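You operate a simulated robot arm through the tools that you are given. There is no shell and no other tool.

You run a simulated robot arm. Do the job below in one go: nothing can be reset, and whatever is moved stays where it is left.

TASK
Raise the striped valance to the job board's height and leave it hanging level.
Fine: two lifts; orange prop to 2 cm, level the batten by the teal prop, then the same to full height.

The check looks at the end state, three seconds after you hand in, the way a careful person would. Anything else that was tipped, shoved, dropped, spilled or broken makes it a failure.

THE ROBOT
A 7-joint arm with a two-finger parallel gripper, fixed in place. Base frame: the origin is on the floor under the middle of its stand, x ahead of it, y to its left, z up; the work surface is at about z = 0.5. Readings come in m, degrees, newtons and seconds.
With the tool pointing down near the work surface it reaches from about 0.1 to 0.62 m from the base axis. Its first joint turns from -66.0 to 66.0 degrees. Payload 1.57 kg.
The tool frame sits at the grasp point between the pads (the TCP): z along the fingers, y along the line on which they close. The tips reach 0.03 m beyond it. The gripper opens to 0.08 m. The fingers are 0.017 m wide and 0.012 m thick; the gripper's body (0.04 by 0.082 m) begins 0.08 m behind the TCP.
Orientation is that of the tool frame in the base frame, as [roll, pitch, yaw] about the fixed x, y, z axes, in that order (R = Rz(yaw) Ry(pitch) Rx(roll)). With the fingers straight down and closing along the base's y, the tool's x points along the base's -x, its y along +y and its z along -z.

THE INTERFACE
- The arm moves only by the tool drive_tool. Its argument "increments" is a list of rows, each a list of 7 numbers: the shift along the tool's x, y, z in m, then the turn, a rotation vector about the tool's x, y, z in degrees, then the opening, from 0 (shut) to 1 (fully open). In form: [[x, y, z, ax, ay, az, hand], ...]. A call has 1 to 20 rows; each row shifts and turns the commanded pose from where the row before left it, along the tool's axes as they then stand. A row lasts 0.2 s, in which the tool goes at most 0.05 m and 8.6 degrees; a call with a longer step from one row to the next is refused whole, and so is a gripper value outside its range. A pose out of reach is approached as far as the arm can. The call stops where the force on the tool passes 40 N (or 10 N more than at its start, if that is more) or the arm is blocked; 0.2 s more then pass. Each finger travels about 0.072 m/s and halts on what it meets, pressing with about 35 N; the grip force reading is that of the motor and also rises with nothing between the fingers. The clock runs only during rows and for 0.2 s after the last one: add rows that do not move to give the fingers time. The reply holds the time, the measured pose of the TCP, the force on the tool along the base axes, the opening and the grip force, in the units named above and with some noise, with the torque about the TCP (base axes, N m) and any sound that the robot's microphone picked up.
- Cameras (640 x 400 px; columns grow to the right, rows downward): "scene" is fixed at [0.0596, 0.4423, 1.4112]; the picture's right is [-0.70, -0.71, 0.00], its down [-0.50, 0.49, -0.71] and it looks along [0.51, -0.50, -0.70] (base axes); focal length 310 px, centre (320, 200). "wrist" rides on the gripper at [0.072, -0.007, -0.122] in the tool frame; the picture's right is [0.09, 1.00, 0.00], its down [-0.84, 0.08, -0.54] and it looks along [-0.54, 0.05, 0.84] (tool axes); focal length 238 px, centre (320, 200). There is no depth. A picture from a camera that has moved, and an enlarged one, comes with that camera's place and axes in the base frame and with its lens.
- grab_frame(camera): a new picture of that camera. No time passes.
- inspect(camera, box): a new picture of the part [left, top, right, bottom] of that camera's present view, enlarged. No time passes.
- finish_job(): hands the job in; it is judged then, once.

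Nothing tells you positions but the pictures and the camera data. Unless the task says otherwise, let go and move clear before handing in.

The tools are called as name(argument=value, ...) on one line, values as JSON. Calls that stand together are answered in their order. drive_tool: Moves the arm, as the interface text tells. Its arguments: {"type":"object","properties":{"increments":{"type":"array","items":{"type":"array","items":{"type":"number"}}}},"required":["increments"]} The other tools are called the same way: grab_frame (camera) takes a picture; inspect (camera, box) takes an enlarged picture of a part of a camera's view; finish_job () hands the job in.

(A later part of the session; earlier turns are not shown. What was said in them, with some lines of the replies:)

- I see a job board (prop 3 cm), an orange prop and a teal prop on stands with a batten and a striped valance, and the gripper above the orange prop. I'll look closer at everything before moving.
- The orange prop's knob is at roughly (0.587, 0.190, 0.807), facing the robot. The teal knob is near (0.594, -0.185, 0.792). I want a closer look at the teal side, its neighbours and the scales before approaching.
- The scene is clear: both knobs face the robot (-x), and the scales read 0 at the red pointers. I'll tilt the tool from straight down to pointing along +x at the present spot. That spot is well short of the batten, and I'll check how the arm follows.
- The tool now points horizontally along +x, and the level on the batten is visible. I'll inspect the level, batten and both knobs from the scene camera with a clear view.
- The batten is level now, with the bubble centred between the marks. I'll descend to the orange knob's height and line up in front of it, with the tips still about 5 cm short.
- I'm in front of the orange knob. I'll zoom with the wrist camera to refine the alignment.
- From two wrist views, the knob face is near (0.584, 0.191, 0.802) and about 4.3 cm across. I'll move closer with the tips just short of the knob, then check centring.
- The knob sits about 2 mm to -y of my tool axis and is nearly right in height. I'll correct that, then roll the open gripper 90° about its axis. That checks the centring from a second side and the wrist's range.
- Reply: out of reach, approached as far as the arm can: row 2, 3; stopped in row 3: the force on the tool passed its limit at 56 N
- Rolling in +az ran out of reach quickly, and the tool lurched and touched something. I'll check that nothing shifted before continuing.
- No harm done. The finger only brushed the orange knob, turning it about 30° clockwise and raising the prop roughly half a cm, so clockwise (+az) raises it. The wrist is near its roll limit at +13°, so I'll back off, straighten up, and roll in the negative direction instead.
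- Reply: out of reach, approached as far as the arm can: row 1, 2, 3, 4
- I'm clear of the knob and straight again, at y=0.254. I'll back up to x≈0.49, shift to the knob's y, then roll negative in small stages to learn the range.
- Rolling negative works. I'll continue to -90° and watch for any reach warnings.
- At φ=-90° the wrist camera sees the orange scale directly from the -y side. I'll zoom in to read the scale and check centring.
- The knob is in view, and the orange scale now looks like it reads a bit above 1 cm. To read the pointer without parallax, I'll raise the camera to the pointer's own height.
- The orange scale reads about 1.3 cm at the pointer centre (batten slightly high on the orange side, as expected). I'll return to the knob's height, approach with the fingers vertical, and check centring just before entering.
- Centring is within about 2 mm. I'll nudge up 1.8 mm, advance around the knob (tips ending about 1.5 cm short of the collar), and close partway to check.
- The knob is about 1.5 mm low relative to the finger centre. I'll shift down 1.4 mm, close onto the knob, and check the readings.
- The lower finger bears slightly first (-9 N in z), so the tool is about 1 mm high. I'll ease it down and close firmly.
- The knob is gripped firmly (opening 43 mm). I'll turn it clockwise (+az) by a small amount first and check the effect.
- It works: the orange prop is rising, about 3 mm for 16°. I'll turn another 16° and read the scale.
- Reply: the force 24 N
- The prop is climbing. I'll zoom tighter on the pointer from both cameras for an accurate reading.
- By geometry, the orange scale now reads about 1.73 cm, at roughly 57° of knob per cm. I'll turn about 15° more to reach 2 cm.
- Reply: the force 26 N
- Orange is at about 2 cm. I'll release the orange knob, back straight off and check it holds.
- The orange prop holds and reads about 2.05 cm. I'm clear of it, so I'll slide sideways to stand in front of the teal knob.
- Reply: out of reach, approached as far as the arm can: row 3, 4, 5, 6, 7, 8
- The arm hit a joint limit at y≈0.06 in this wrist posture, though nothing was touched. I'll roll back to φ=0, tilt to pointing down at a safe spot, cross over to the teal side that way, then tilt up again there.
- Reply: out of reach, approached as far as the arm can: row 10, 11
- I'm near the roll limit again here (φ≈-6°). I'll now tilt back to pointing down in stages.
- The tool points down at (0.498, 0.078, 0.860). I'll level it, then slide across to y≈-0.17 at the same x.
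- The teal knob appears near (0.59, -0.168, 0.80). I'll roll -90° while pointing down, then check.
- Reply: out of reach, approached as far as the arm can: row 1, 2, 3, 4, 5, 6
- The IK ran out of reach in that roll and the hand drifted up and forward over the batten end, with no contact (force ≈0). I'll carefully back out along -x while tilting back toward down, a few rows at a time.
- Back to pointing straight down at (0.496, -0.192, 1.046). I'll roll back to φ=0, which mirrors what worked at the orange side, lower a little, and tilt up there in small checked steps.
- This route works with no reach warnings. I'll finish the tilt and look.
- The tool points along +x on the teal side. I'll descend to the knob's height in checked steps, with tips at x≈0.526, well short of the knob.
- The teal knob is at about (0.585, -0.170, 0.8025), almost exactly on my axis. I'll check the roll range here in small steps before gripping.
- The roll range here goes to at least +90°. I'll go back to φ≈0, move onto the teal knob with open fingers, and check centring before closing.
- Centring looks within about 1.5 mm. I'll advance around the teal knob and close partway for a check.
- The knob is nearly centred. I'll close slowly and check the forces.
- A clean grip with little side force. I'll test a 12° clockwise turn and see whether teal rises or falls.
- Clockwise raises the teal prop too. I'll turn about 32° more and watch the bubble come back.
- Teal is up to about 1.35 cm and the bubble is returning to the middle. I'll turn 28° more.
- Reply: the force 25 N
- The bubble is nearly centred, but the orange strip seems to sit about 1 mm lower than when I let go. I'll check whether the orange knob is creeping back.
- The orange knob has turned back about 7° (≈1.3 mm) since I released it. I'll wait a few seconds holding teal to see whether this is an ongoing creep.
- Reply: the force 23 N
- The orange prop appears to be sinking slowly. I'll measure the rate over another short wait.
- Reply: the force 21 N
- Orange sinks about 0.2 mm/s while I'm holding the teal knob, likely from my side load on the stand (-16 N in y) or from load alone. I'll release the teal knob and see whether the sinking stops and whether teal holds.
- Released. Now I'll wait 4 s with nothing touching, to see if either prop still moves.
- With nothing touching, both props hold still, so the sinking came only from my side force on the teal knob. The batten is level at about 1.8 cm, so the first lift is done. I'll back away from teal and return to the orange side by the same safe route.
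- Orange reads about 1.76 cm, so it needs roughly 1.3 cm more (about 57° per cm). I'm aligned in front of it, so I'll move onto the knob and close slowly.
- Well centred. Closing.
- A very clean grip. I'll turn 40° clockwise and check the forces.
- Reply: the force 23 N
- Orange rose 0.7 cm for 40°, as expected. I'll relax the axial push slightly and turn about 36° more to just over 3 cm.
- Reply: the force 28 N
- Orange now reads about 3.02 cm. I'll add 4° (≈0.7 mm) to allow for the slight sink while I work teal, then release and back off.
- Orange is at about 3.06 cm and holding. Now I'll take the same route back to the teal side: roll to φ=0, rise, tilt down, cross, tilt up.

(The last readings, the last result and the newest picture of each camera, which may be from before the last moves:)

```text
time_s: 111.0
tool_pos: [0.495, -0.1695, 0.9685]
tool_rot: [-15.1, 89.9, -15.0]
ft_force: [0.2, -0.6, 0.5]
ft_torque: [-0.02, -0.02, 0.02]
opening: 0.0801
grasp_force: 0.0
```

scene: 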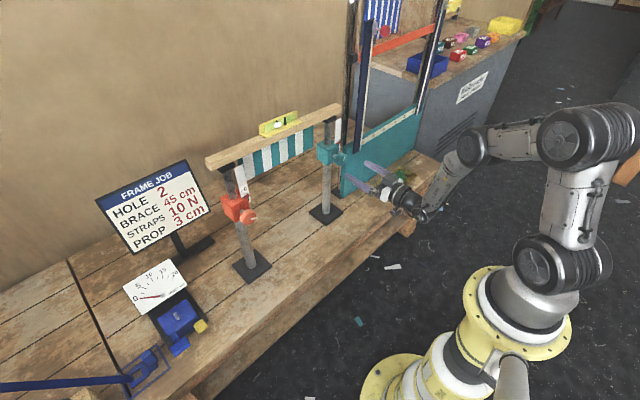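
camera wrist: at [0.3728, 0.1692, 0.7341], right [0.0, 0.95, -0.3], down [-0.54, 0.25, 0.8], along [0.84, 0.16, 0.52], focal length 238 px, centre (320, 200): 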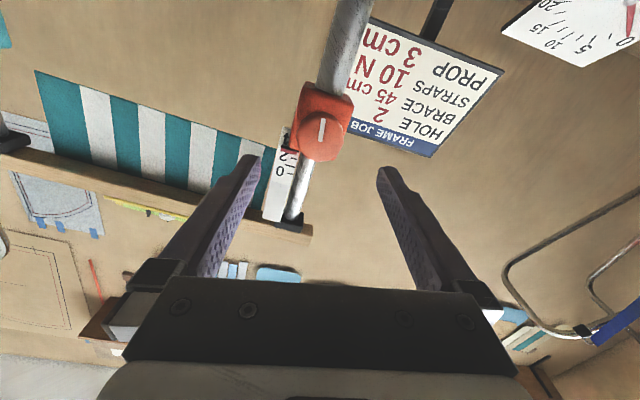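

drive_tool(increments=[[0.0334, 0, 0, 0, 0, 0, 1], [0.0334, 0, 0, 0, 0, 0, 1], [0.0334, 0, 0, 0, 0, 0, 1], [0.0334, 0, 0, 0, 0, 0, 1], [0.0334, 0, 0, 0, 0, 0, 1], [0, 0, 0.02, 0, 0, 0, 1], [0, 0, 0.02, 0, 0, 0, 1], [0, 0, 0, 0, 0, 0, 1]])

inspect(camera="wrist", box=[240, 90, 400, 210])

inspect(camera="scene", box=[232, 183, 256, 203])

```text
time_s: 112.8
tool_pos: [0.5364, -0.169, 0.7993]
tool_rot: [-40.6, 89.9, -40.6]
ft_force: [0.5, -0.9, 0.2]
ft_torque: [-0.04, 0.02, 0.0]
opening: 0.08
grasp_force: 0.1
```

```text
3.33 times, centred on (320, 150) of wrist
camera zoom: at [0.4148, -0.1754, 0.7267], right [0.0, 1.0, -0.09], down [-0.54, 0.08, 0.84], along [0.84, 0.05, 0.54], focal length 794 px, centre (320, 367)
```

zoom: 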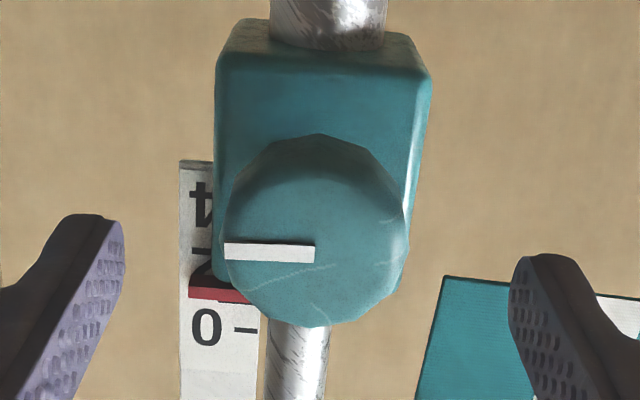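

```text
16.00 times, centred on (244, 193) of scene
camera zoom: at [0.0596, 0.4423, 1.4112], right [-0.7, -0.71, 0.0], down [-0.5, 0.49, -0.71], along [0.51, -0.5, -0.7], focal length 4960 px, centre (1536, 312)
```

zoom: 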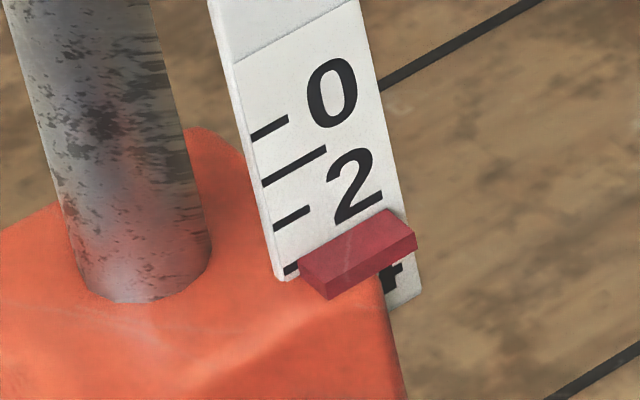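

Orange is unchanged. The teal knob is 2.3 mm above and 1.2 mm to the -y side of my axis, so I'll correct that, advance and close partway.

drive_tool(increments=[[-0.0023, -0.0012, 0.0135, 0, 0, 0, 1], [0, 0, 0.014, 0, 0, 0, 1], [0, 0, 0.014, 0, 0, 0, 1], [0, 0, 0, 0, 0, 0, 0.64], [0, 0, 0, 0, 0, 0, 0.64], [0, 0, 0, 0, 0, 0, 0.64]])

inspect(camera="wrist", box=[240, 120, 400, 240])

```text
time_s: 114.2
tool_pos: [0.5754, -0.1708, 0.8019]
tool_rot: [159.9, 90.0, 160.0]
ft_force: [0.2, -0.4, 0.4]
ft_torque: [0.04, 0.04, -0.03]
opening: 0.0508
grasp_force: 0.1
```

```text
3.33 times, centred on (320, 180) of wrist
camera zoom: at [0.4552, -0.1767, 0.7289], right [0.0, 1.0, -0.09], down [-0.54, 0.08, 0.84], along [0.84, 0.05, 0.54], focal length 794 px, centre (320, 267)
```

zoom: 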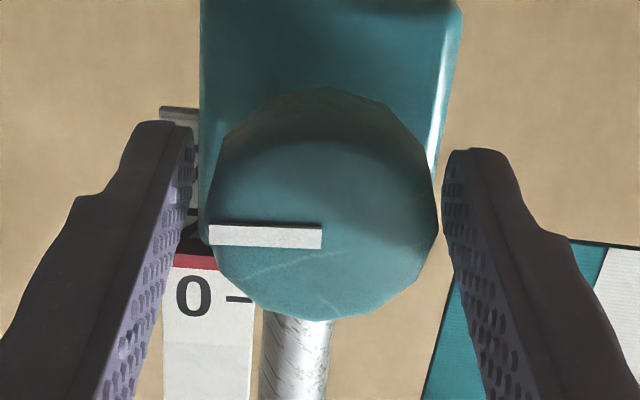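

Centred. Closing on the teal knob.

drive_tool(increments=[[0, 0, 0, 0, 0, 0, 0.6], [0, 0, 0, 0, 0, 0, 0.57], [0, 0, 0, 0, 0, 0, 0.54], [0, 0, 0, 0, 0, 0, 0.51], [0, 0, 0, 0, 0, 0, 0.48], [0, 0, 0, 0, 0, 0, 0.46], [0, 0, 0, 0, 0, 0, 0.46]])

```text
time_s: 115.8
tool_pos: [0.5765, -0.17, 0.801]
tool_rot: [-177.2, 90.0, -177.2]
ft_force: [0.1, 1.9, 0.8]
ft_torque: [-0.03, -0.02, 0.13]
opening: 0.0433
grasp_force: 45.1
```

A clean grip. Turning 64° now.

drive_tool(increments=[[0, 0, 0, 0, 0, 8, 0.3], [0, 0, 0, 0, 0, 8, 0.3], [0, 0, 0, 0, 0, 8, 0.3], [0, 0, 0, 0, 0, 8, 0.3], [0, 0, 0, 0, 0, 8, 0.3], [0, 0, 0, 0, 0, 8, 0.3], [0, 0, 0, 0, 0, 8, 0.3], [0, 0, 0, 0, 0, 8, 0.3]])

inspect(camera="scene", box=[250, 105, 310, 145])

inspect(camera="scene", box=[326, 130, 350, 150])

inspect(camera="scene", box=[232, 183, 256, 203])

```text
time_s: 117.6
tool_pos: [0.5751, -0.1698, 0.8014]
tool_rot: [90.2, 25.7, 90.3]
ft_force: [23.6, 12.2, -11.3]
ft_torque: [-0.04, 0.29, 0.49]
opening: 0.0434
grasp_force: 45.0
```

```text
10.00 times, centred on (280, 125) of scene
camera zoom: at [0.0603, 0.4425, 1.4111], right [-0.7, -0.71, 0.0], down [-0.5, 0.49, -0.71], along [0.51, -0.5, -0.7], focal length 3100 px, centre (720, 950)
```

zoom: 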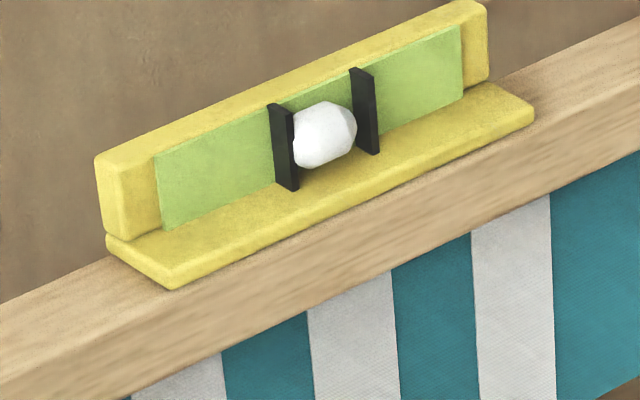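

```text
16.00 times, centred on (338, 140) of scene
camera zoom: at [0.0603, 0.4425, 1.4111], right [-0.7, -0.71, 0.0], down [-0.5, 0.49, -0.71], along [0.51, -0.5, -0.7], focal length 4960 px, centre (32, 1160)
```

zoom: 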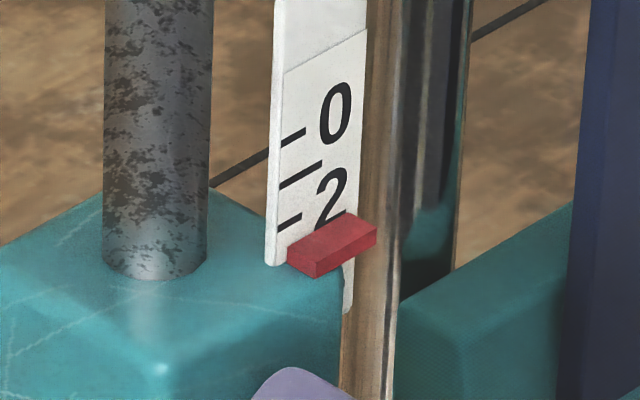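

```text
16.00 times, centred on (244, 193) of scene
camera zoom: at [0.0603, 0.4425, 1.4111], right [-0.7, -0.71, 0.0], down [-0.5, 0.49, -0.71], along [0.51, -0.5, -0.7], focal length 4960 px, centre (1536, 312)
```

zoom: 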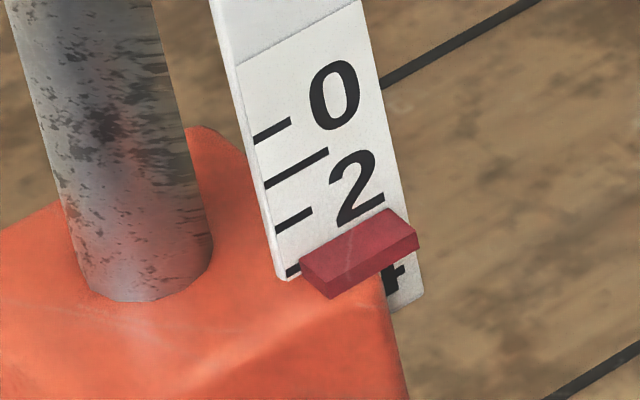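

The bubble is almost centred. I'll turn 5° more and release right away, so the orange side doesn't sink.

drive_tool(increments=[[0, 0, 0, 0, 0, 5, 0.3], [0, 0, 0, 0, 0, 0, 0.7], [0, 0, 0, 0, 0, 0, 1], [0, 0, 0, 0, 0, 0, 1]])

inspect(camera="scene", box=[250, 105, 310, 145])

inspect(camera="scene", box=[326, 130, 350, 150])

inspect(camera="scene", box=[232, 183, 256, 203])

```text
time_s: 118.6
tool_pos: [0.5765, -0.1715, 0.8028]
tool_rot: [90.0, 21.0, 90.0]
ft_force: [0.5, -0.1, 0.6]
ft_torque: [0.0, -0.02, 0.0]
opening: 0.0799
grasp_force: 0.1
```

```text
10.00 times, centred on (280, 125) of scene
camera zoom: at [0.0596, 0.4423, 1.4112], right [-0.7, -0.71, 0.0], down [-0.5, 0.49, -0.71], along [0.51, -0.5, -0.7], focal length 3100 px, centre (720, 950)
```

zoom: 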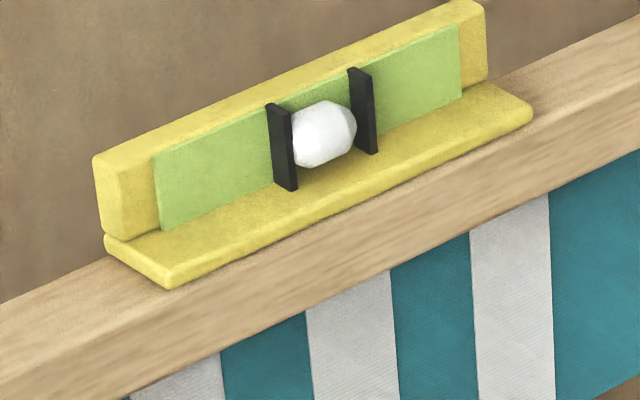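

```text
16.00 times, centred on (338, 140) of scene
camera zoom: at [0.0596, 0.4423, 1.4112], right [-0.7, -0.71, 0.0], down [-0.5, 0.49, -0.71], along [0.51, -0.5, -0.7], focal length 4960 px, centre (32, 1160)
```

zoom: 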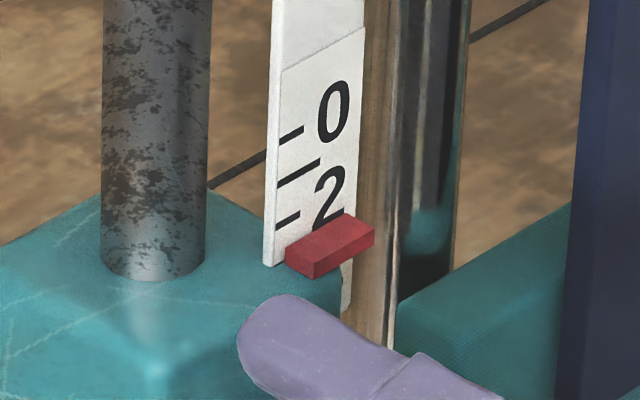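

```text
16.00 times, centred on (244, 193) of scene
camera zoom: at [0.0596, 0.4423, 1.4112], right [-0.7, -0.71, 0.0], down [-0.5, 0.49, -0.71], along [0.51, -0.5, -0.7], focal length 4960 px, centre (1536, 312)
```

zoom: 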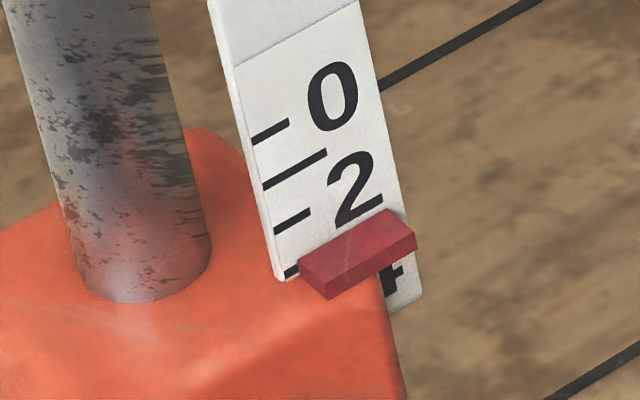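

Released, with nothing moving. I'll back off and tilt to 45°, which turns the wrist camera to look straight at the teal scale for an accurate reading.

drive_tool(increments=[[0, 0, -0.028, 0, 0, 0, 1], [0, 0, -0.028, 0, 0, 0, 1], [0, 0, -0.027, 0, 0, 0, 1], [0, 0, 0, 0, 0, -7.67, 1], [0, 0, 0, 0, 0, -7.67, 1], [0, 0, 0, 0, 0, -7.67, 1], [0, 0, 0, 0, 0, -7.67, 1], [0, 0, 0, 0, 0, -7.67, 1], [0, 0, 0, 0, 0, -7.67, 1], [0, 0, 0, 0, 0, -7.67, 1], [0, 0, 0, 0, 0, -7.67, 1], [0, 0, 0, 0, 0, -7.67, 1], [0, 0, 0, 0, 0, 0, 1]])

```text
time_s: 121.4
tool_pos: [0.4924, -0.1711, 0.8036]
tool_rot: [-103.4, 89.9, -103.3]
ft_force: [0.2, -0.1, -0.5]
ft_torque: [0.03, 0.02, -0.01]
opening: 0.0802
grasp_force: 0.0
```

drive_tool(increments=[[0, -0.01, 0, 0, 7.5, 0, 1], [0, -0.01, 0, 0, 7.5, 0, 1], [0, 0, 0, 0, 7.5, 0, 1], [0, 0, 0, 0, 7.5, 0, 1], [0, 0, 0, 0, 7.5, 0, 1], [0, 0, 0, 0, 7.5, 0, 1], [0, 0, 0, 0, 0, 0, 1]])

grab_frame(camera="wrist")

inspect(camera="wrist", box=[280, 160, 360, 220])

```text
time_s: 123.0
tool_pos: [0.4928, -0.1907, 0.8038]
tool_rot: [-179.9, 44.9, -179.9]
ft_force: [0.6, -0.2, -0.4]
ft_torque: [0.01, 0.03, 0.01]
opening: 0.08
grasp_force: 0.1
```

```text
taken
camera wrist: at [0.3562, -0.1968, 0.8387], right [-0.07, 1.0, -0.07], down [0.21, 0.08, 0.97], along [0.98, 0.05, -0.21], focal length 238 px, centre (320, 200)
```

wrist: 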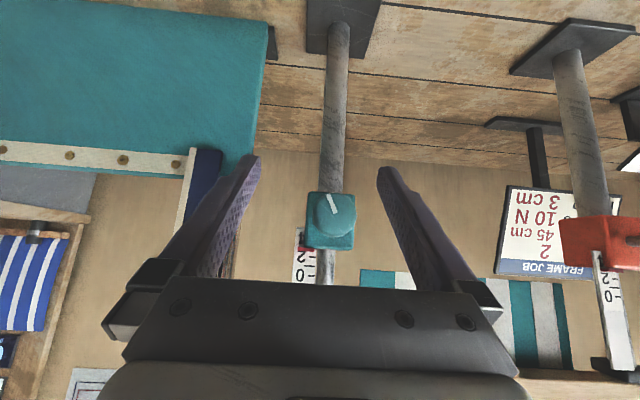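

```text
6.67 times, centred on (320, 190) of wrist
camera zoom: at [0.3562, -0.1968, 0.8387], right [-0.07, 1.0, -0.07], down [0.21, 0.08, 0.97], along [0.98, 0.05, -0.21], focal length 1589 px, centre (320, 267)
```

zoom: 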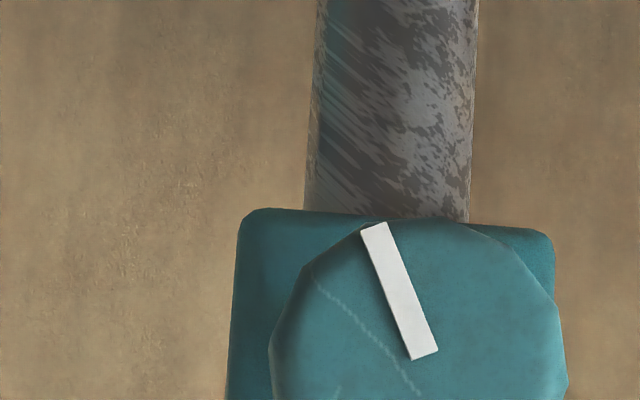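

This view faces the scale at the pointer's own height. Zooming in on the teal scale.

inspect(camera="wrist", box=[280, 225, 340, 285])

inspect(camera="wrist", box=[560, 220, 640, 300])

```text
6.67 times, centred on (310, 255) of wrist
camera zoom: at [0.3562, -0.1968, 0.8387], right [-0.07, 1.0, -0.07], down [0.21, 0.08, 0.97], along [0.98, 0.05, -0.21], focal length 1589 px, centre (387, -167)
```

zoom: 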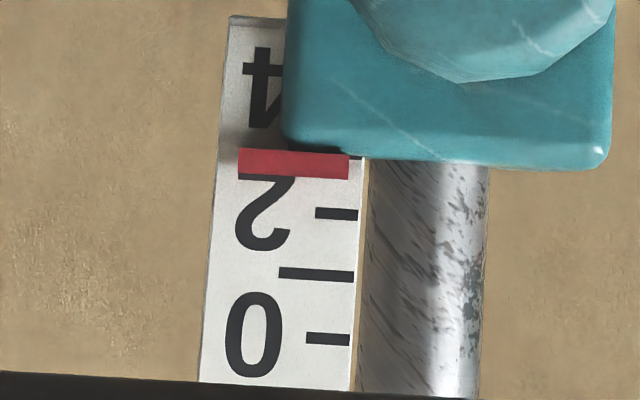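

```text
5.00 times, centred on (600, 260) of wrist
camera zoom: at [0.3562, -0.1968, 0.8387], right [-0.07, 1.0, -0.07], down [0.21, 0.08, 0.97], along [0.98, 0.05, -0.21], focal length 1192 px, centre (-1080, -100)
```

zoom: 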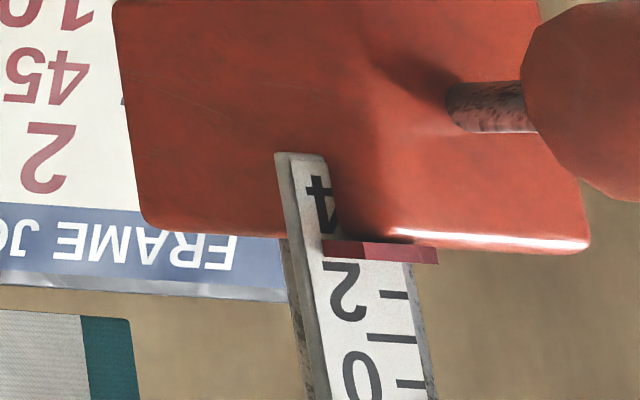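

Teal reads about 2.80 cm and orange about 3.05 cm, with the bubble near centre. I need a square-on look at the bubble, so I'll rise and move in front of the level with the same 45° tilt.

drive_tool(increments=[[-0.032, 0, -0.032, 0, 0, 0, 1], [-0.032, 0, -0.032, 0, 0, 0, 1], [-0.032, 0, -0.032, 0, 0, 0, 1], [-0.032, 0, -0.032, 0, 0, 0, 1], [-0.032, 0, -0.032, 0, 0, 0, 1], [0, 0.041, 0, 0, 0, 0, 1], [0, 0.041, 0, 0, 0, 0, 1], [0, 0.041, 0, 0, 0, 0, 1], [0, 0.041, 0, 0, 0, 0, 1], [0, 0.041, 0, 0, 0, 0, 1], [0, 0, 0, 0, 0, 0, 1]])

grab_frame(camera="wrist")

inspect(camera="wrist", box=[260, 150, 380, 240])

```text
time_s: 125.4
tool_pos: [0.4967, 0.0157, 1.0301]
tool_rot: [180.0, 45.0, -179.8]
ft_force: [-0.3, 0.3, 0.4]
ft_torque: [-0.01, 0.02, 0.05]
opening: 0.08
grasp_force: 0.0
```

```text
taken
camera wrist: at [0.3604, 0.0094, 1.0643], right [-0.07, 1.0, -0.07], down [0.21, 0.08, 0.97], along [0.98, 0.05, -0.21], focal length 238 px, centre (320, 200)
```

wrist: 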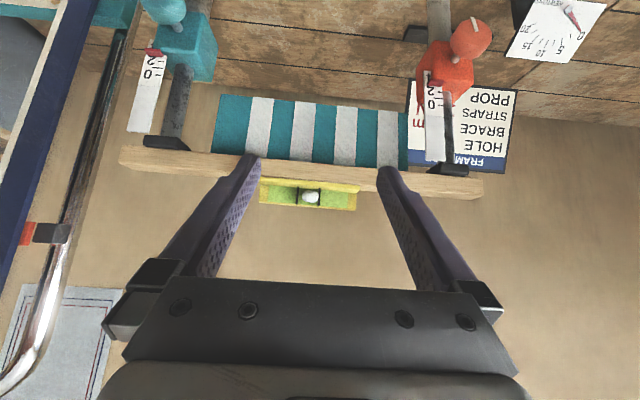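

```text
4.44 times, centred on (320, 195) of wrist
camera zoom: at [0.3604, 0.0094, 1.0643], right [-0.07, 1.0, -0.07], down [0.21, 0.08, 0.97], along [0.98, 0.05, -0.21], focal length 1059 px, centre (320, 222)
```

zoom: 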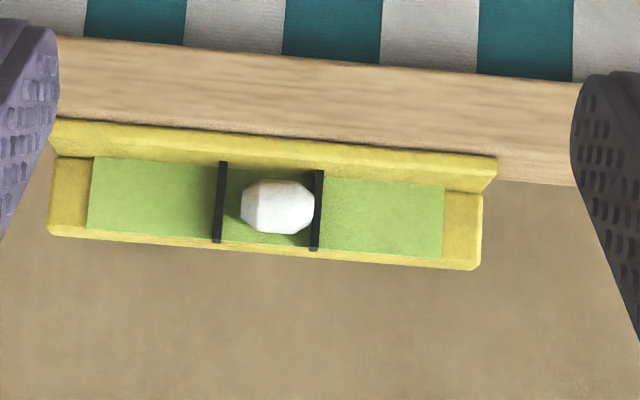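

Square-on, the bubble sits about 2.6 mm toward orange, so the orange end is about 2.5 mm high, matching the scale difference. I'll take the same square-on reading of the orange scale before trimming teal.

drive_tool(increments=[[0, 0.038, 0, 0, 0, 0, 1], [0, 0.038, 0, 0, 0, 0, 1], [0, 0.038, 0, 0, 0, 0, 1], [0, 0.038, 0, 0, 0, 0, 1], [0.032, 0, 0.032, 0, 0, 0, 1], [0.032, 0, 0.032, 0, 0, 0, 1], [0.032, 0, 0.032, 0, 0, 0, 1], [0.032, 0, 0.032, 0, 0, 0, 1], [0.032, 0, 0.032, 0, 0, 0, 1], [0, 0, 0, 0, 0, 0, 1]])

inspect(camera="wrist", box=[280, 225, 340, 285])

grab_frame(camera="wrist")

```text
time_s: 127.6
tool_pos: [0.4926, 0.169, 0.8015]
tool_rot: [180.0, 45.1, -180.0]
ft_force: [0.0, 0.4, -0.8]
ft_torque: [-0.05, 0.01, -0.03]
opening: 0.0798
grasp_force: 0.1
```

```text
6.67 times, centred on (310, 255) of wrist
camera zoom: at [0.3563, 0.1615, 0.8368], right [-0.07, 1.0, -0.07], down [0.21, 0.08, 0.97], along [0.98, 0.05, -0.21], focal length 1589 px, centre (387, -167)
```

zoom: 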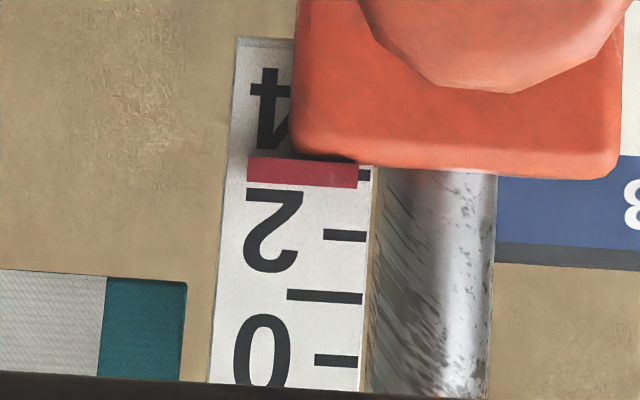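

```text
taken
camera wrist: at [0.3563, 0.1615, 0.8368], right [-0.07, 1.0, -0.07], down [0.21, 0.08, 0.97], along [0.98, 0.05, -0.21], focal length 238 px, centre (320, 200)
```

wrist: 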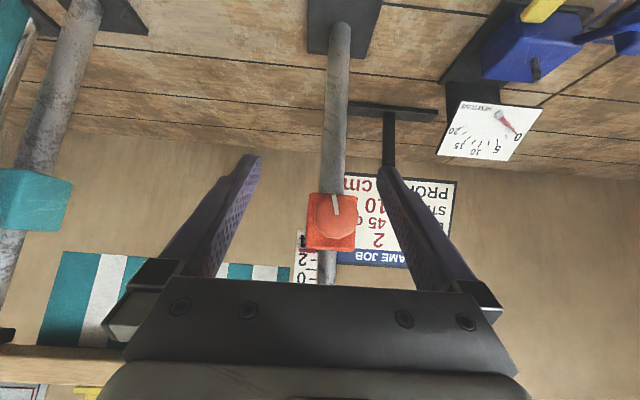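

Orange reads 3.00 cm exactly (tick 3 lies right behind the pointer), and teal reads about 2.73 cm. I'll go back to teal and raise it about 2.4 mm (≈14°).

drive_tool(increments=[[0, -0.0424, 0, 0, 0, 0, 1], [0, -0.0424, 0, 0, 0, 0, 1], [0, -0.0424, 0, 0, 0, 0, 1], [0, -0.0424, 0, 0, 0, 0, 1], [0, -0.0424, 0, 0, 0, 0, 1], [0, -0.0424, 0, 0, 0, 0, 1], [0, -0.0424, 0, 0, 0, 0, 1], [0, -0.0424, 0, 0, 0, 0, 1], [0, 0, 0, 0, 0, 0, 1]])

```text
time_s: 129.6
tool_pos: [0.4755, 0.0103, 0.7846]
tool_rot: [-176.2, 41.2, -179.5]
ft_force: [0.1, -0.5, 1.3]
ft_torque: [0.0, -0.01, 0.03]
opening: 0.08
grasp_force: 0.1
out of reach, approached as far as the arm can: row 4, 5, 6, 7, 8
```

It's too close to the base axis at that height. I'll rise first, then cross as before.

drive_tool(increments=[[-0.032, 0, -0.032, 0, 0, 0, 1], [-0.032, 0, -0.032, 0, 0, 0, 1], [-0.032, 0, -0.032, 0, 0, 0, 1], [-0.032, 0, -0.032, 0, 0, 0, 1], [-0.02, 0, -0.02, 0, 0, 0, 1], [0, 0, 0, 0, 0, 0, 1]])

```text
time_s: 131.0
tool_pos: [0.4821, 0.0151, 0.9982]
tool_rot: [180.0, 44.9, -179.9]
ft_force: [-0.1, -0.3, 0.2]
ft_torque: [-0.04, 0.0, 0.01]
opening: 0.0799
grasp_force: 0.0
out of reach, approached as far as the arm can: row 1
```

drive_tool(increments=[[-0.0085, -0.037, 0.0085, 0, 0, 0, 1], [0, -0.037, 0, 0, 0, 0, 1], [0, -0.037, 0, 0, 0, 0, 1], [0, -0.037, 0, 0, 0, 0, 1], [0, -0.037, 0, 0, 0, 0, 1], [0.0278, 0, 0.0278, 0, 0, 0, 1], [0.0278, 0, 0.0278, 0, 0, 0, 1], [0.0278, 0, 0.0278, 0, 0, 0, 1], [0.0278, 0, 0.0278, 0, 0, 0, 1], [0.0278, 0, 0.0278, 0, 0, 0, 1], [0, 0, 0, 0, 0, 0, 1]])

```text
time_s: 133.4
tool_pos: [0.493, -0.1736, 0.8002]
tool_rot: [-179.9, 45.1, 179.9]
ft_force: [0.0, 0.0, -0.6]
ft_torque: [-0.02, 0.0, 0.0]
opening: 0.0801
grasp_force: 0.1
```

drive_tool(increments=[[0, 0, 0, 0, -7.5, 0, 1], [0, 0, 0, 0, -7.5, 0, 1], [0, 0, 0, 0, -7.5, 0, 1], [0, 0, 0, 0, -7.5, 0, 1], [0, 0, 0, 0, -7.5, 0, 1], [0, 0, 0, 0, -7.4, 0, 1], [0, 0, 0.02, 0, 0, 0, 1], [0, 0, 0.02, 0, 0, 0, 1], [0, 0, 0, 0, 0, 0, 1]])

inspect(camera="wrist", box=[240, 90, 400, 210])

```text
time_s: 135.4
tool_pos: [0.5353, -0.1696, 0.8004]
tool_rot: [-166.4, 89.9, -166.5]
ft_force: [-0.3, 0.0, 0.9]
ft_torque: [0.03, 0.03, 0.02]
opening: 0.0799
grasp_force: 0.0
```

```text
3.33 times, centred on (320, 150) of wrist
camera zoom: at [0.4139, -0.1767, 0.7286], right [0.0, 1.0, -0.09], down [-0.54, 0.08, 0.84], along [0.84, 0.05, 0.54], focal length 794 px, centre (320, 367)
```

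zoom: 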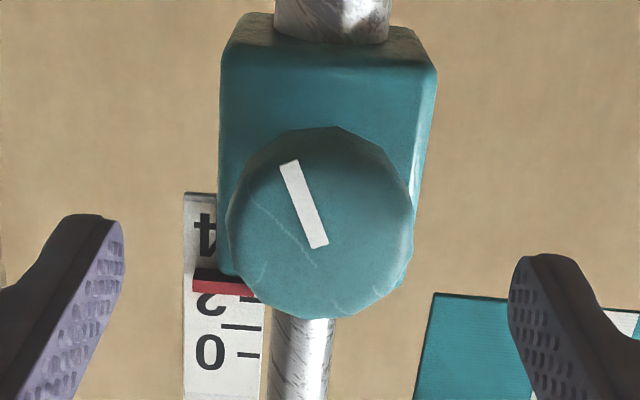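

Almost on axis already. A sub-millimetre correction, then advance and close.

drive_tool(increments=[[-0.0005, -0.0006, 0.0135, 0, 0, 0, 1], [0, 0, 0.014, 0, 0, 0, 1], [0, 0, 0.014, 0, 0, 0, 1], [0, 0, 0, 0, 0, 0, 0.7], [0, 0, 0, 0, 0, 0, 0.62], [0, 0, 0, 0, 0, 0, 0.57], [0, 0, 0, 0, 0, 0, 0.54], [0, 0, 0, 0, 0, 0, 0.51], [0, 0, 0, 0, 0, 0, 0.48], [0, 0, 0, 0, 0, 0, 0.46], [0, 0, 0, 0, 0, 0, 0.46]])

```text
time_s: 137.8
tool_pos: [0.577, -0.1705, 0.8016]
tool_rot: [-166.7, 89.8, -166.6]
ft_force: [2.6, 6.8, -0.3]
ft_torque: [-0.05, 0.02, 0.16]
opening: 0.0429
grasp_force: 45.2
```

Gripped. Turning 14°, easing the small side force, and releasing at once.

drive_tool(increments=[[0, 0.0004, 0, 0, 0, 7, 0.3], [0, 0, 0, 0, 0, 7, 0.3], [0, 0, 0, 0, 0, 0, 0.3], [0, 0, 0, 0, 0, 0, 0.7], [0, 0, 0, 0, 0, 0, 1], [0, 0, 0, 0, 0, 0, 1]])

inspect(camera="scene", box=[250, 105, 310, 145])

inspect(camera="scene", box=[232, 183, 256, 203])

inspect(camera="scene", box=[326, 130, 350, 150])

```text
time_s: 139.2
tool_pos: [0.5754, -0.1707, 0.803]
tool_rot: [90.5, 76.0, 90.4]
ft_force: [1.1, -0.2, 0.2]
ft_torque: [-0.01, 0.0, -0.01]
opening: 0.0799
grasp_force: 0.1
```

```text
10.00 times, centred on (280, 125) of scene
camera zoom: at [0.0596, 0.4423, 1.4112], right [-0.7, -0.71, 0.0], down [-0.5, 0.49, -0.71], along [0.51, -0.5, -0.7], focal length 3100 px, centre (720, 950)
```

zoom: 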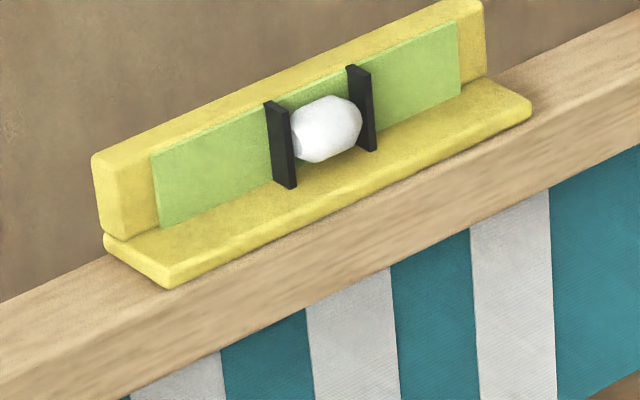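

```text
16.00 times, centred on (244, 193) of scene
camera zoom: at [0.0596, 0.4423, 1.4112], right [-0.7, -0.71, 0.0], down [-0.5, 0.49, -0.71], along [0.51, -0.5, -0.7], focal length 4960 px, centre (1536, 312)
```

zoom: 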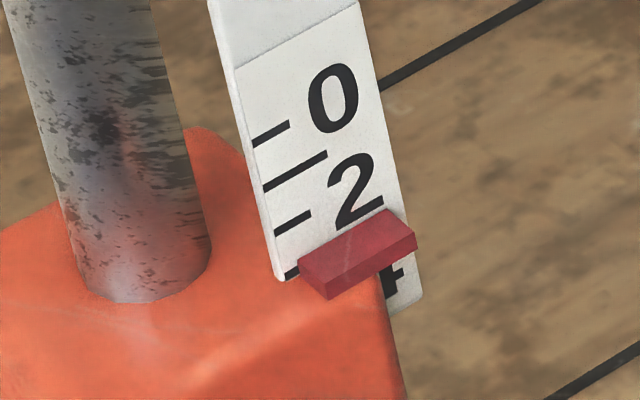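

```text
16.00 times, centred on (338, 140) of scene
camera zoom: at [0.0596, 0.4423, 1.4112], right [-0.7, -0.71, 0.0], down [-0.5, 0.49, -0.71], along [0.51, -0.5, -0.7], focal length 4960 px, centre (32, 1160)
```

zoom: 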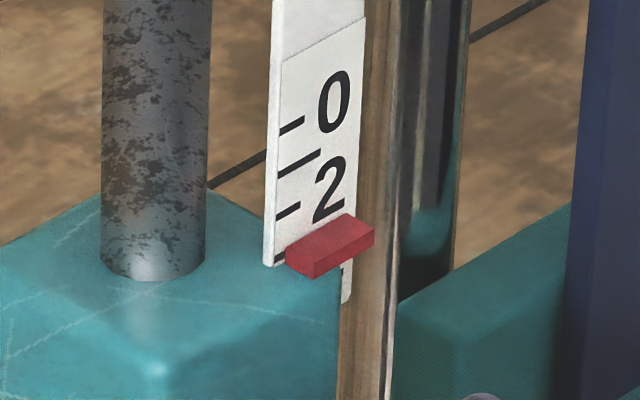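

The bubble has moved back toward centre. I'll back off and check it square-on again.

drive_tool(increments=[[0, 0, -0.028, 0, 0, 0, 1], [0, 0, -0.028, 0, 0, 0, 1], [0, 0, -0.027, 0, 0, 0, 1], [0, 0, 0, 0, 0, -7, 1], [0, 0, 0, 0, 0, -7, 1], [0, -0.01, 0, 0, 7.5, 0, 1], [0, -0.01, 0, 0, 7.5, 0, 1], [0, 0, 0, 0, 7.5, 0, 1], [0, 0, 0, 0, 7.5, 0, 1], [0, 0, 0, 0, 7.5, 0, 1], [0, 0, 0, 0, 7.5, 0, 1], [0, 0, 0, 0, 0, 0, 1]])

inspect(camera="wrist", box=[280, 225, 340, 285])

```text
time_s: 141.8
tool_pos: [0.4925, -0.1904, 0.8021]
tool_rot: [180.0, 44.8, 180.0]
ft_force: [0.1, 0.2, 0.5]
ft_torque: [0.01, -0.02, 0.03]
opening: 0.08
grasp_force: 0.0
```

```text
6.67 times, centred on (310, 255) of wrist
camera zoom: at [0.3559, -0.1969, 0.8372], right [-0.07, 1.0, -0.07], down [0.21, 0.08, 0.97], along [0.97, 0.05, -0.22], focal length 1589 px, centre (387, -167)
```

zoom: 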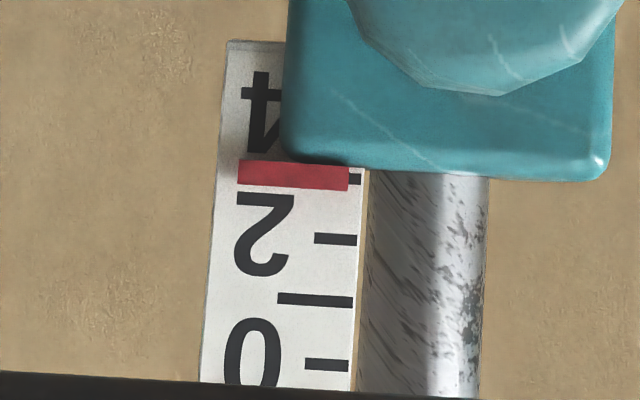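

Teal now reads 3.00 cm. Next, a square-on check of the bubble and orange.

drive_tool(increments=[[-0.032, 0, -0.032, 0, 0, 0, 1], [-0.032, 0, -0.032, 0, 0, 0, 1], [-0.032, 0, -0.032, 0, 0, 0, 1], [-0.032, 0, -0.032, 0, 0, 0, 1], [-0.032, 0, -0.032, 0, 0, 0, 1], [0, 0.039, 0, 0, 0, 0, 1], [0, 0.039, 0, 0, 0, 0, 1], [0, 0.039, 0, 0, 0, 0, 1], [0, 0.039, 0, 0, 0, 0, 1], [0, 0.039, 0, 0, 0, 0, 1], [0, 0, 0, 0, 0, 0, 1]])

inspect(camera="wrist", box=[260, 150, 380, 240])

inspect(camera="wrist", box=[280, 175, 340, 215])

```text
time_s: 144.2
tool_pos: [0.4921, 0.0043, 1.0287]
tool_rot: [-179.9, 44.9, -179.9]
ft_force: [-0.5, -1.0, -0.3]
ft_torque: [0.01, 0.01, -0.01]
opening: 0.0799
grasp_force: 0.0
```

```text
4.44 times, centred on (320, 195) of wrist
camera zoom: at [0.355, -0.0021, 1.0641], right [-0.07, 1.0, -0.07], down [0.21, 0.08, 0.97], along [0.98, 0.05, -0.21], focal length 1059 px, centre (320, 222)
```

zoom: 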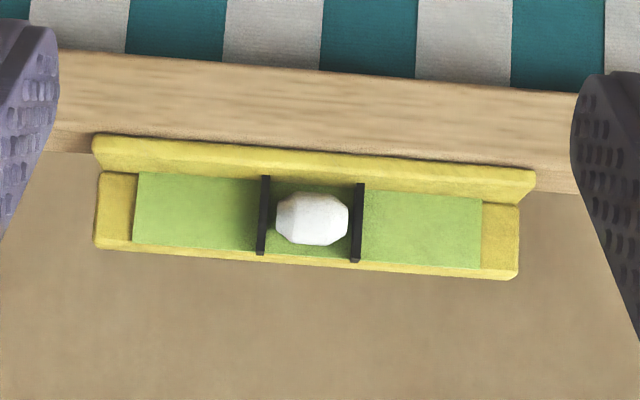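

```text
10.00 times, centred on (310, 195) of wrist
camera zoom: at [0.355, -0.0021, 1.0641], right [-0.07, 1.0, -0.07], down [0.21, 0.08, 0.97], along [0.98, 0.05, -0.21], focal length 2384 px, centre (420, 250)
```

zoom: 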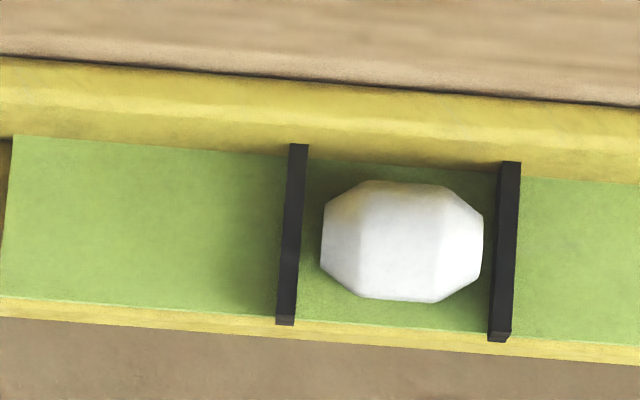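

The bubble is centred between the marks (within ~0.5 mm, <0.1°). One last square-on look at the orange scale.

drive_tool(increments=[[0, 0.041, 0, 0, 0, 0, 1], [0, 0.041, 0, 0, 0, 0, 1], [0, 0.041, 0, 0, 0, 0, 1], [0, 0.041, 0, 0, 0, 0, 1], [0.032, 0, 0.032, 0, 0, 0, 1], [0.032, 0, 0.032, 0, 0, 0, 1], [0.032, 0, 0.032, 0, 0, 0, 1], [0.032, 0, 0.032, 0, 0, 0, 1], [0.032, 0, 0.032, 0, 0, 0, 1], [0, 0, 0, 0, 0, 0, 1]])

inspect(camera="wrist", box=[280, 225, 340, 285])

```text
time_s: 146.4
tool_pos: [0.4929, 0.1687, 0.8004]
tool_rot: [180.0, 44.9, -180.0]
ft_force: [-0.5, -0.2, 0.1]
ft_torque: [-0.03, -0.01, -0.02]
opening: 0.0802
grasp_force: 0.1
```

```text
6.67 times, centred on (310, 255) of wrist
camera zoom: at [0.3561, 0.163, 0.8359], right [-0.07, 1.0, -0.07], down [0.21, 0.08, 0.97], along [0.98, 0.05, -0.21], focal length 1589 px, centre (387, -167)
```

zoom: 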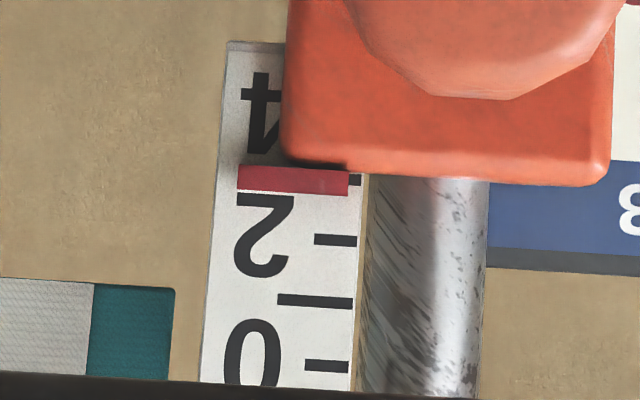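

Orange reads 2.96 cm, teal 3.00 cm, and the bubble is centred. I'll move the hand up and clear, then take a final overview.

drive_tool(increments=[[-0.032, 0, -0.032, 0, 0, 0, 1], [-0.032, 0, -0.032, 0, 0, 0, 1], [-0.032, 0, -0.032, 0, 0, 0, 1], [-0.032, 0, -0.032, 0, 0, 0, 1], [-0.032, 0, -0.032, 0, 0, 0, 1], [0.02, 0, -0.02, 0, 0, 0, 1], [0, 0, 0, 0, 0, 0, 1], [0, 0, 0, 0, 0, 0, 1]])

grab_frame(camera="scene")

inspect(camera="scene", box=[200, 90, 360, 230])

inspect(camera="scene", box=[250, 105, 310, 145])

inspect(camera="scene", box=[200, 180, 360, 280])

```text
time_s: 148.2
tool_pos: [0.4624, 0.1691, 1.0253]
tool_rot: [-179.9, 44.9, -180.0]
ft_force: [0.3, 0.3, 0.5]
ft_torque: [0.01, -0.01, -0.03]
opening: 0.0798
grasp_force: 0.1
```

```text
taken
```

scene: 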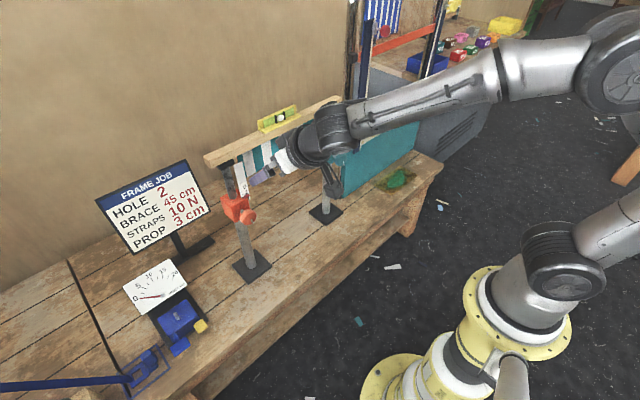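

```text
2.86 times, centred on (280, 160) of scene
camera zoom: at [0.0596, 0.4423, 1.4112], right [-0.7, -0.71, 0.0], down [-0.5, 0.49, -0.71], along [0.51, -0.5, -0.7], focal length 886 px, centre (434, 314)
```

zoom: 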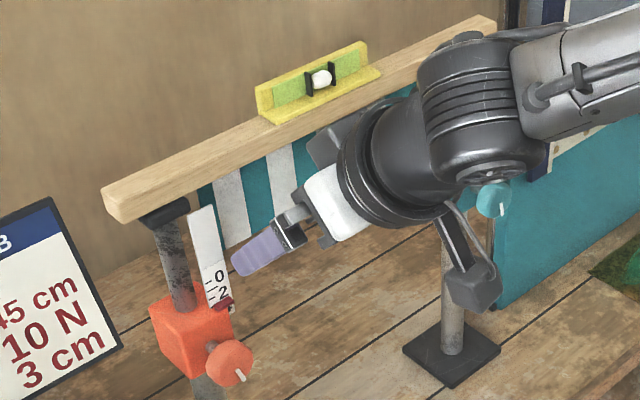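

```text
10.00 times, centred on (280, 125) of scene
camera zoom: at [0.0596, 0.4423, 1.4112], right [-0.7, -0.71, 0.0], down [-0.5, 0.49, -0.71], along [0.51, -0.5, -0.7], focal length 3100 px, centre (720, 950)
```

zoom: 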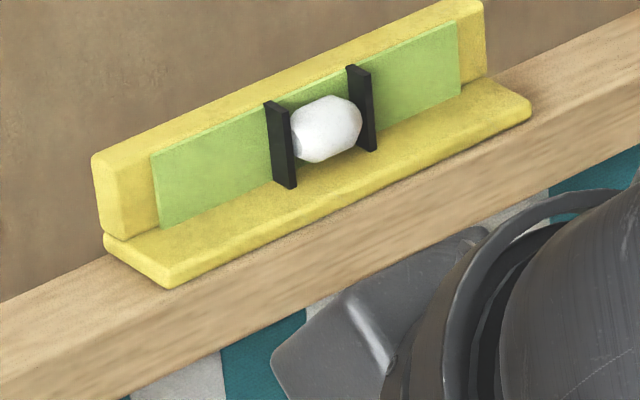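

```text
4.00 times, centred on (280, 230) of scene
camera zoom: at [0.0596, 0.4423, 1.4112], right [-0.7, -0.71, 0.0], down [-0.5, 0.49, -0.71], along [0.51, -0.5, -0.7], focal length 1240 px, centre (480, 80)
```

zoom: 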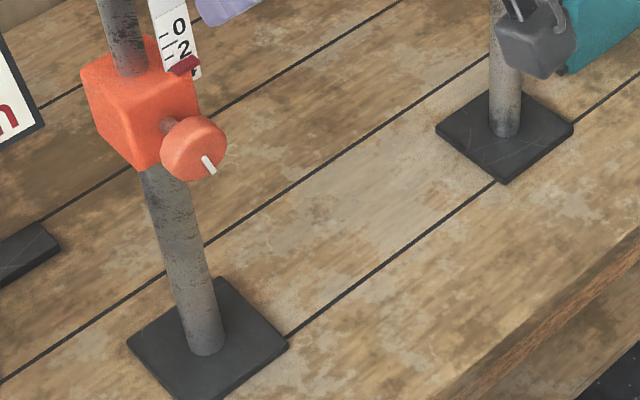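

Both stands are where they started, the props read about 3 cm, the bubble is centred, and the hand is open and clear of everything. I'm handing in.

finish_job()

```text
The job is handed in.
```

The striped valance is up at the board's 3 cm and hanging level. At my last readings the orange prop was at about 2.96 cm and the teal at 3.00 cm. The bubble was centred to within about 0.5 mm, under 0.1° of tilt.

- **Lifts:** I did it in two lifts, orange first and then teal to level. The batten came level at about 1.8 cm after the first lift, because orange sank about 3 mm while I was turning the teal knob. It holds still when nothing touches the knobs.
- **Contact:** Early on, the wrist hit a roll limit and a finger bumped the orange knob with 56 N. That turned the knob about 30° and raised the prop by roughly half a centimetre. Later the hand drifted over the batten end, but it touched nothing.
- **End state:** Nothing was tipped, shoved or dropped, and both stands are where they started. The gripper is open and clear of the work.
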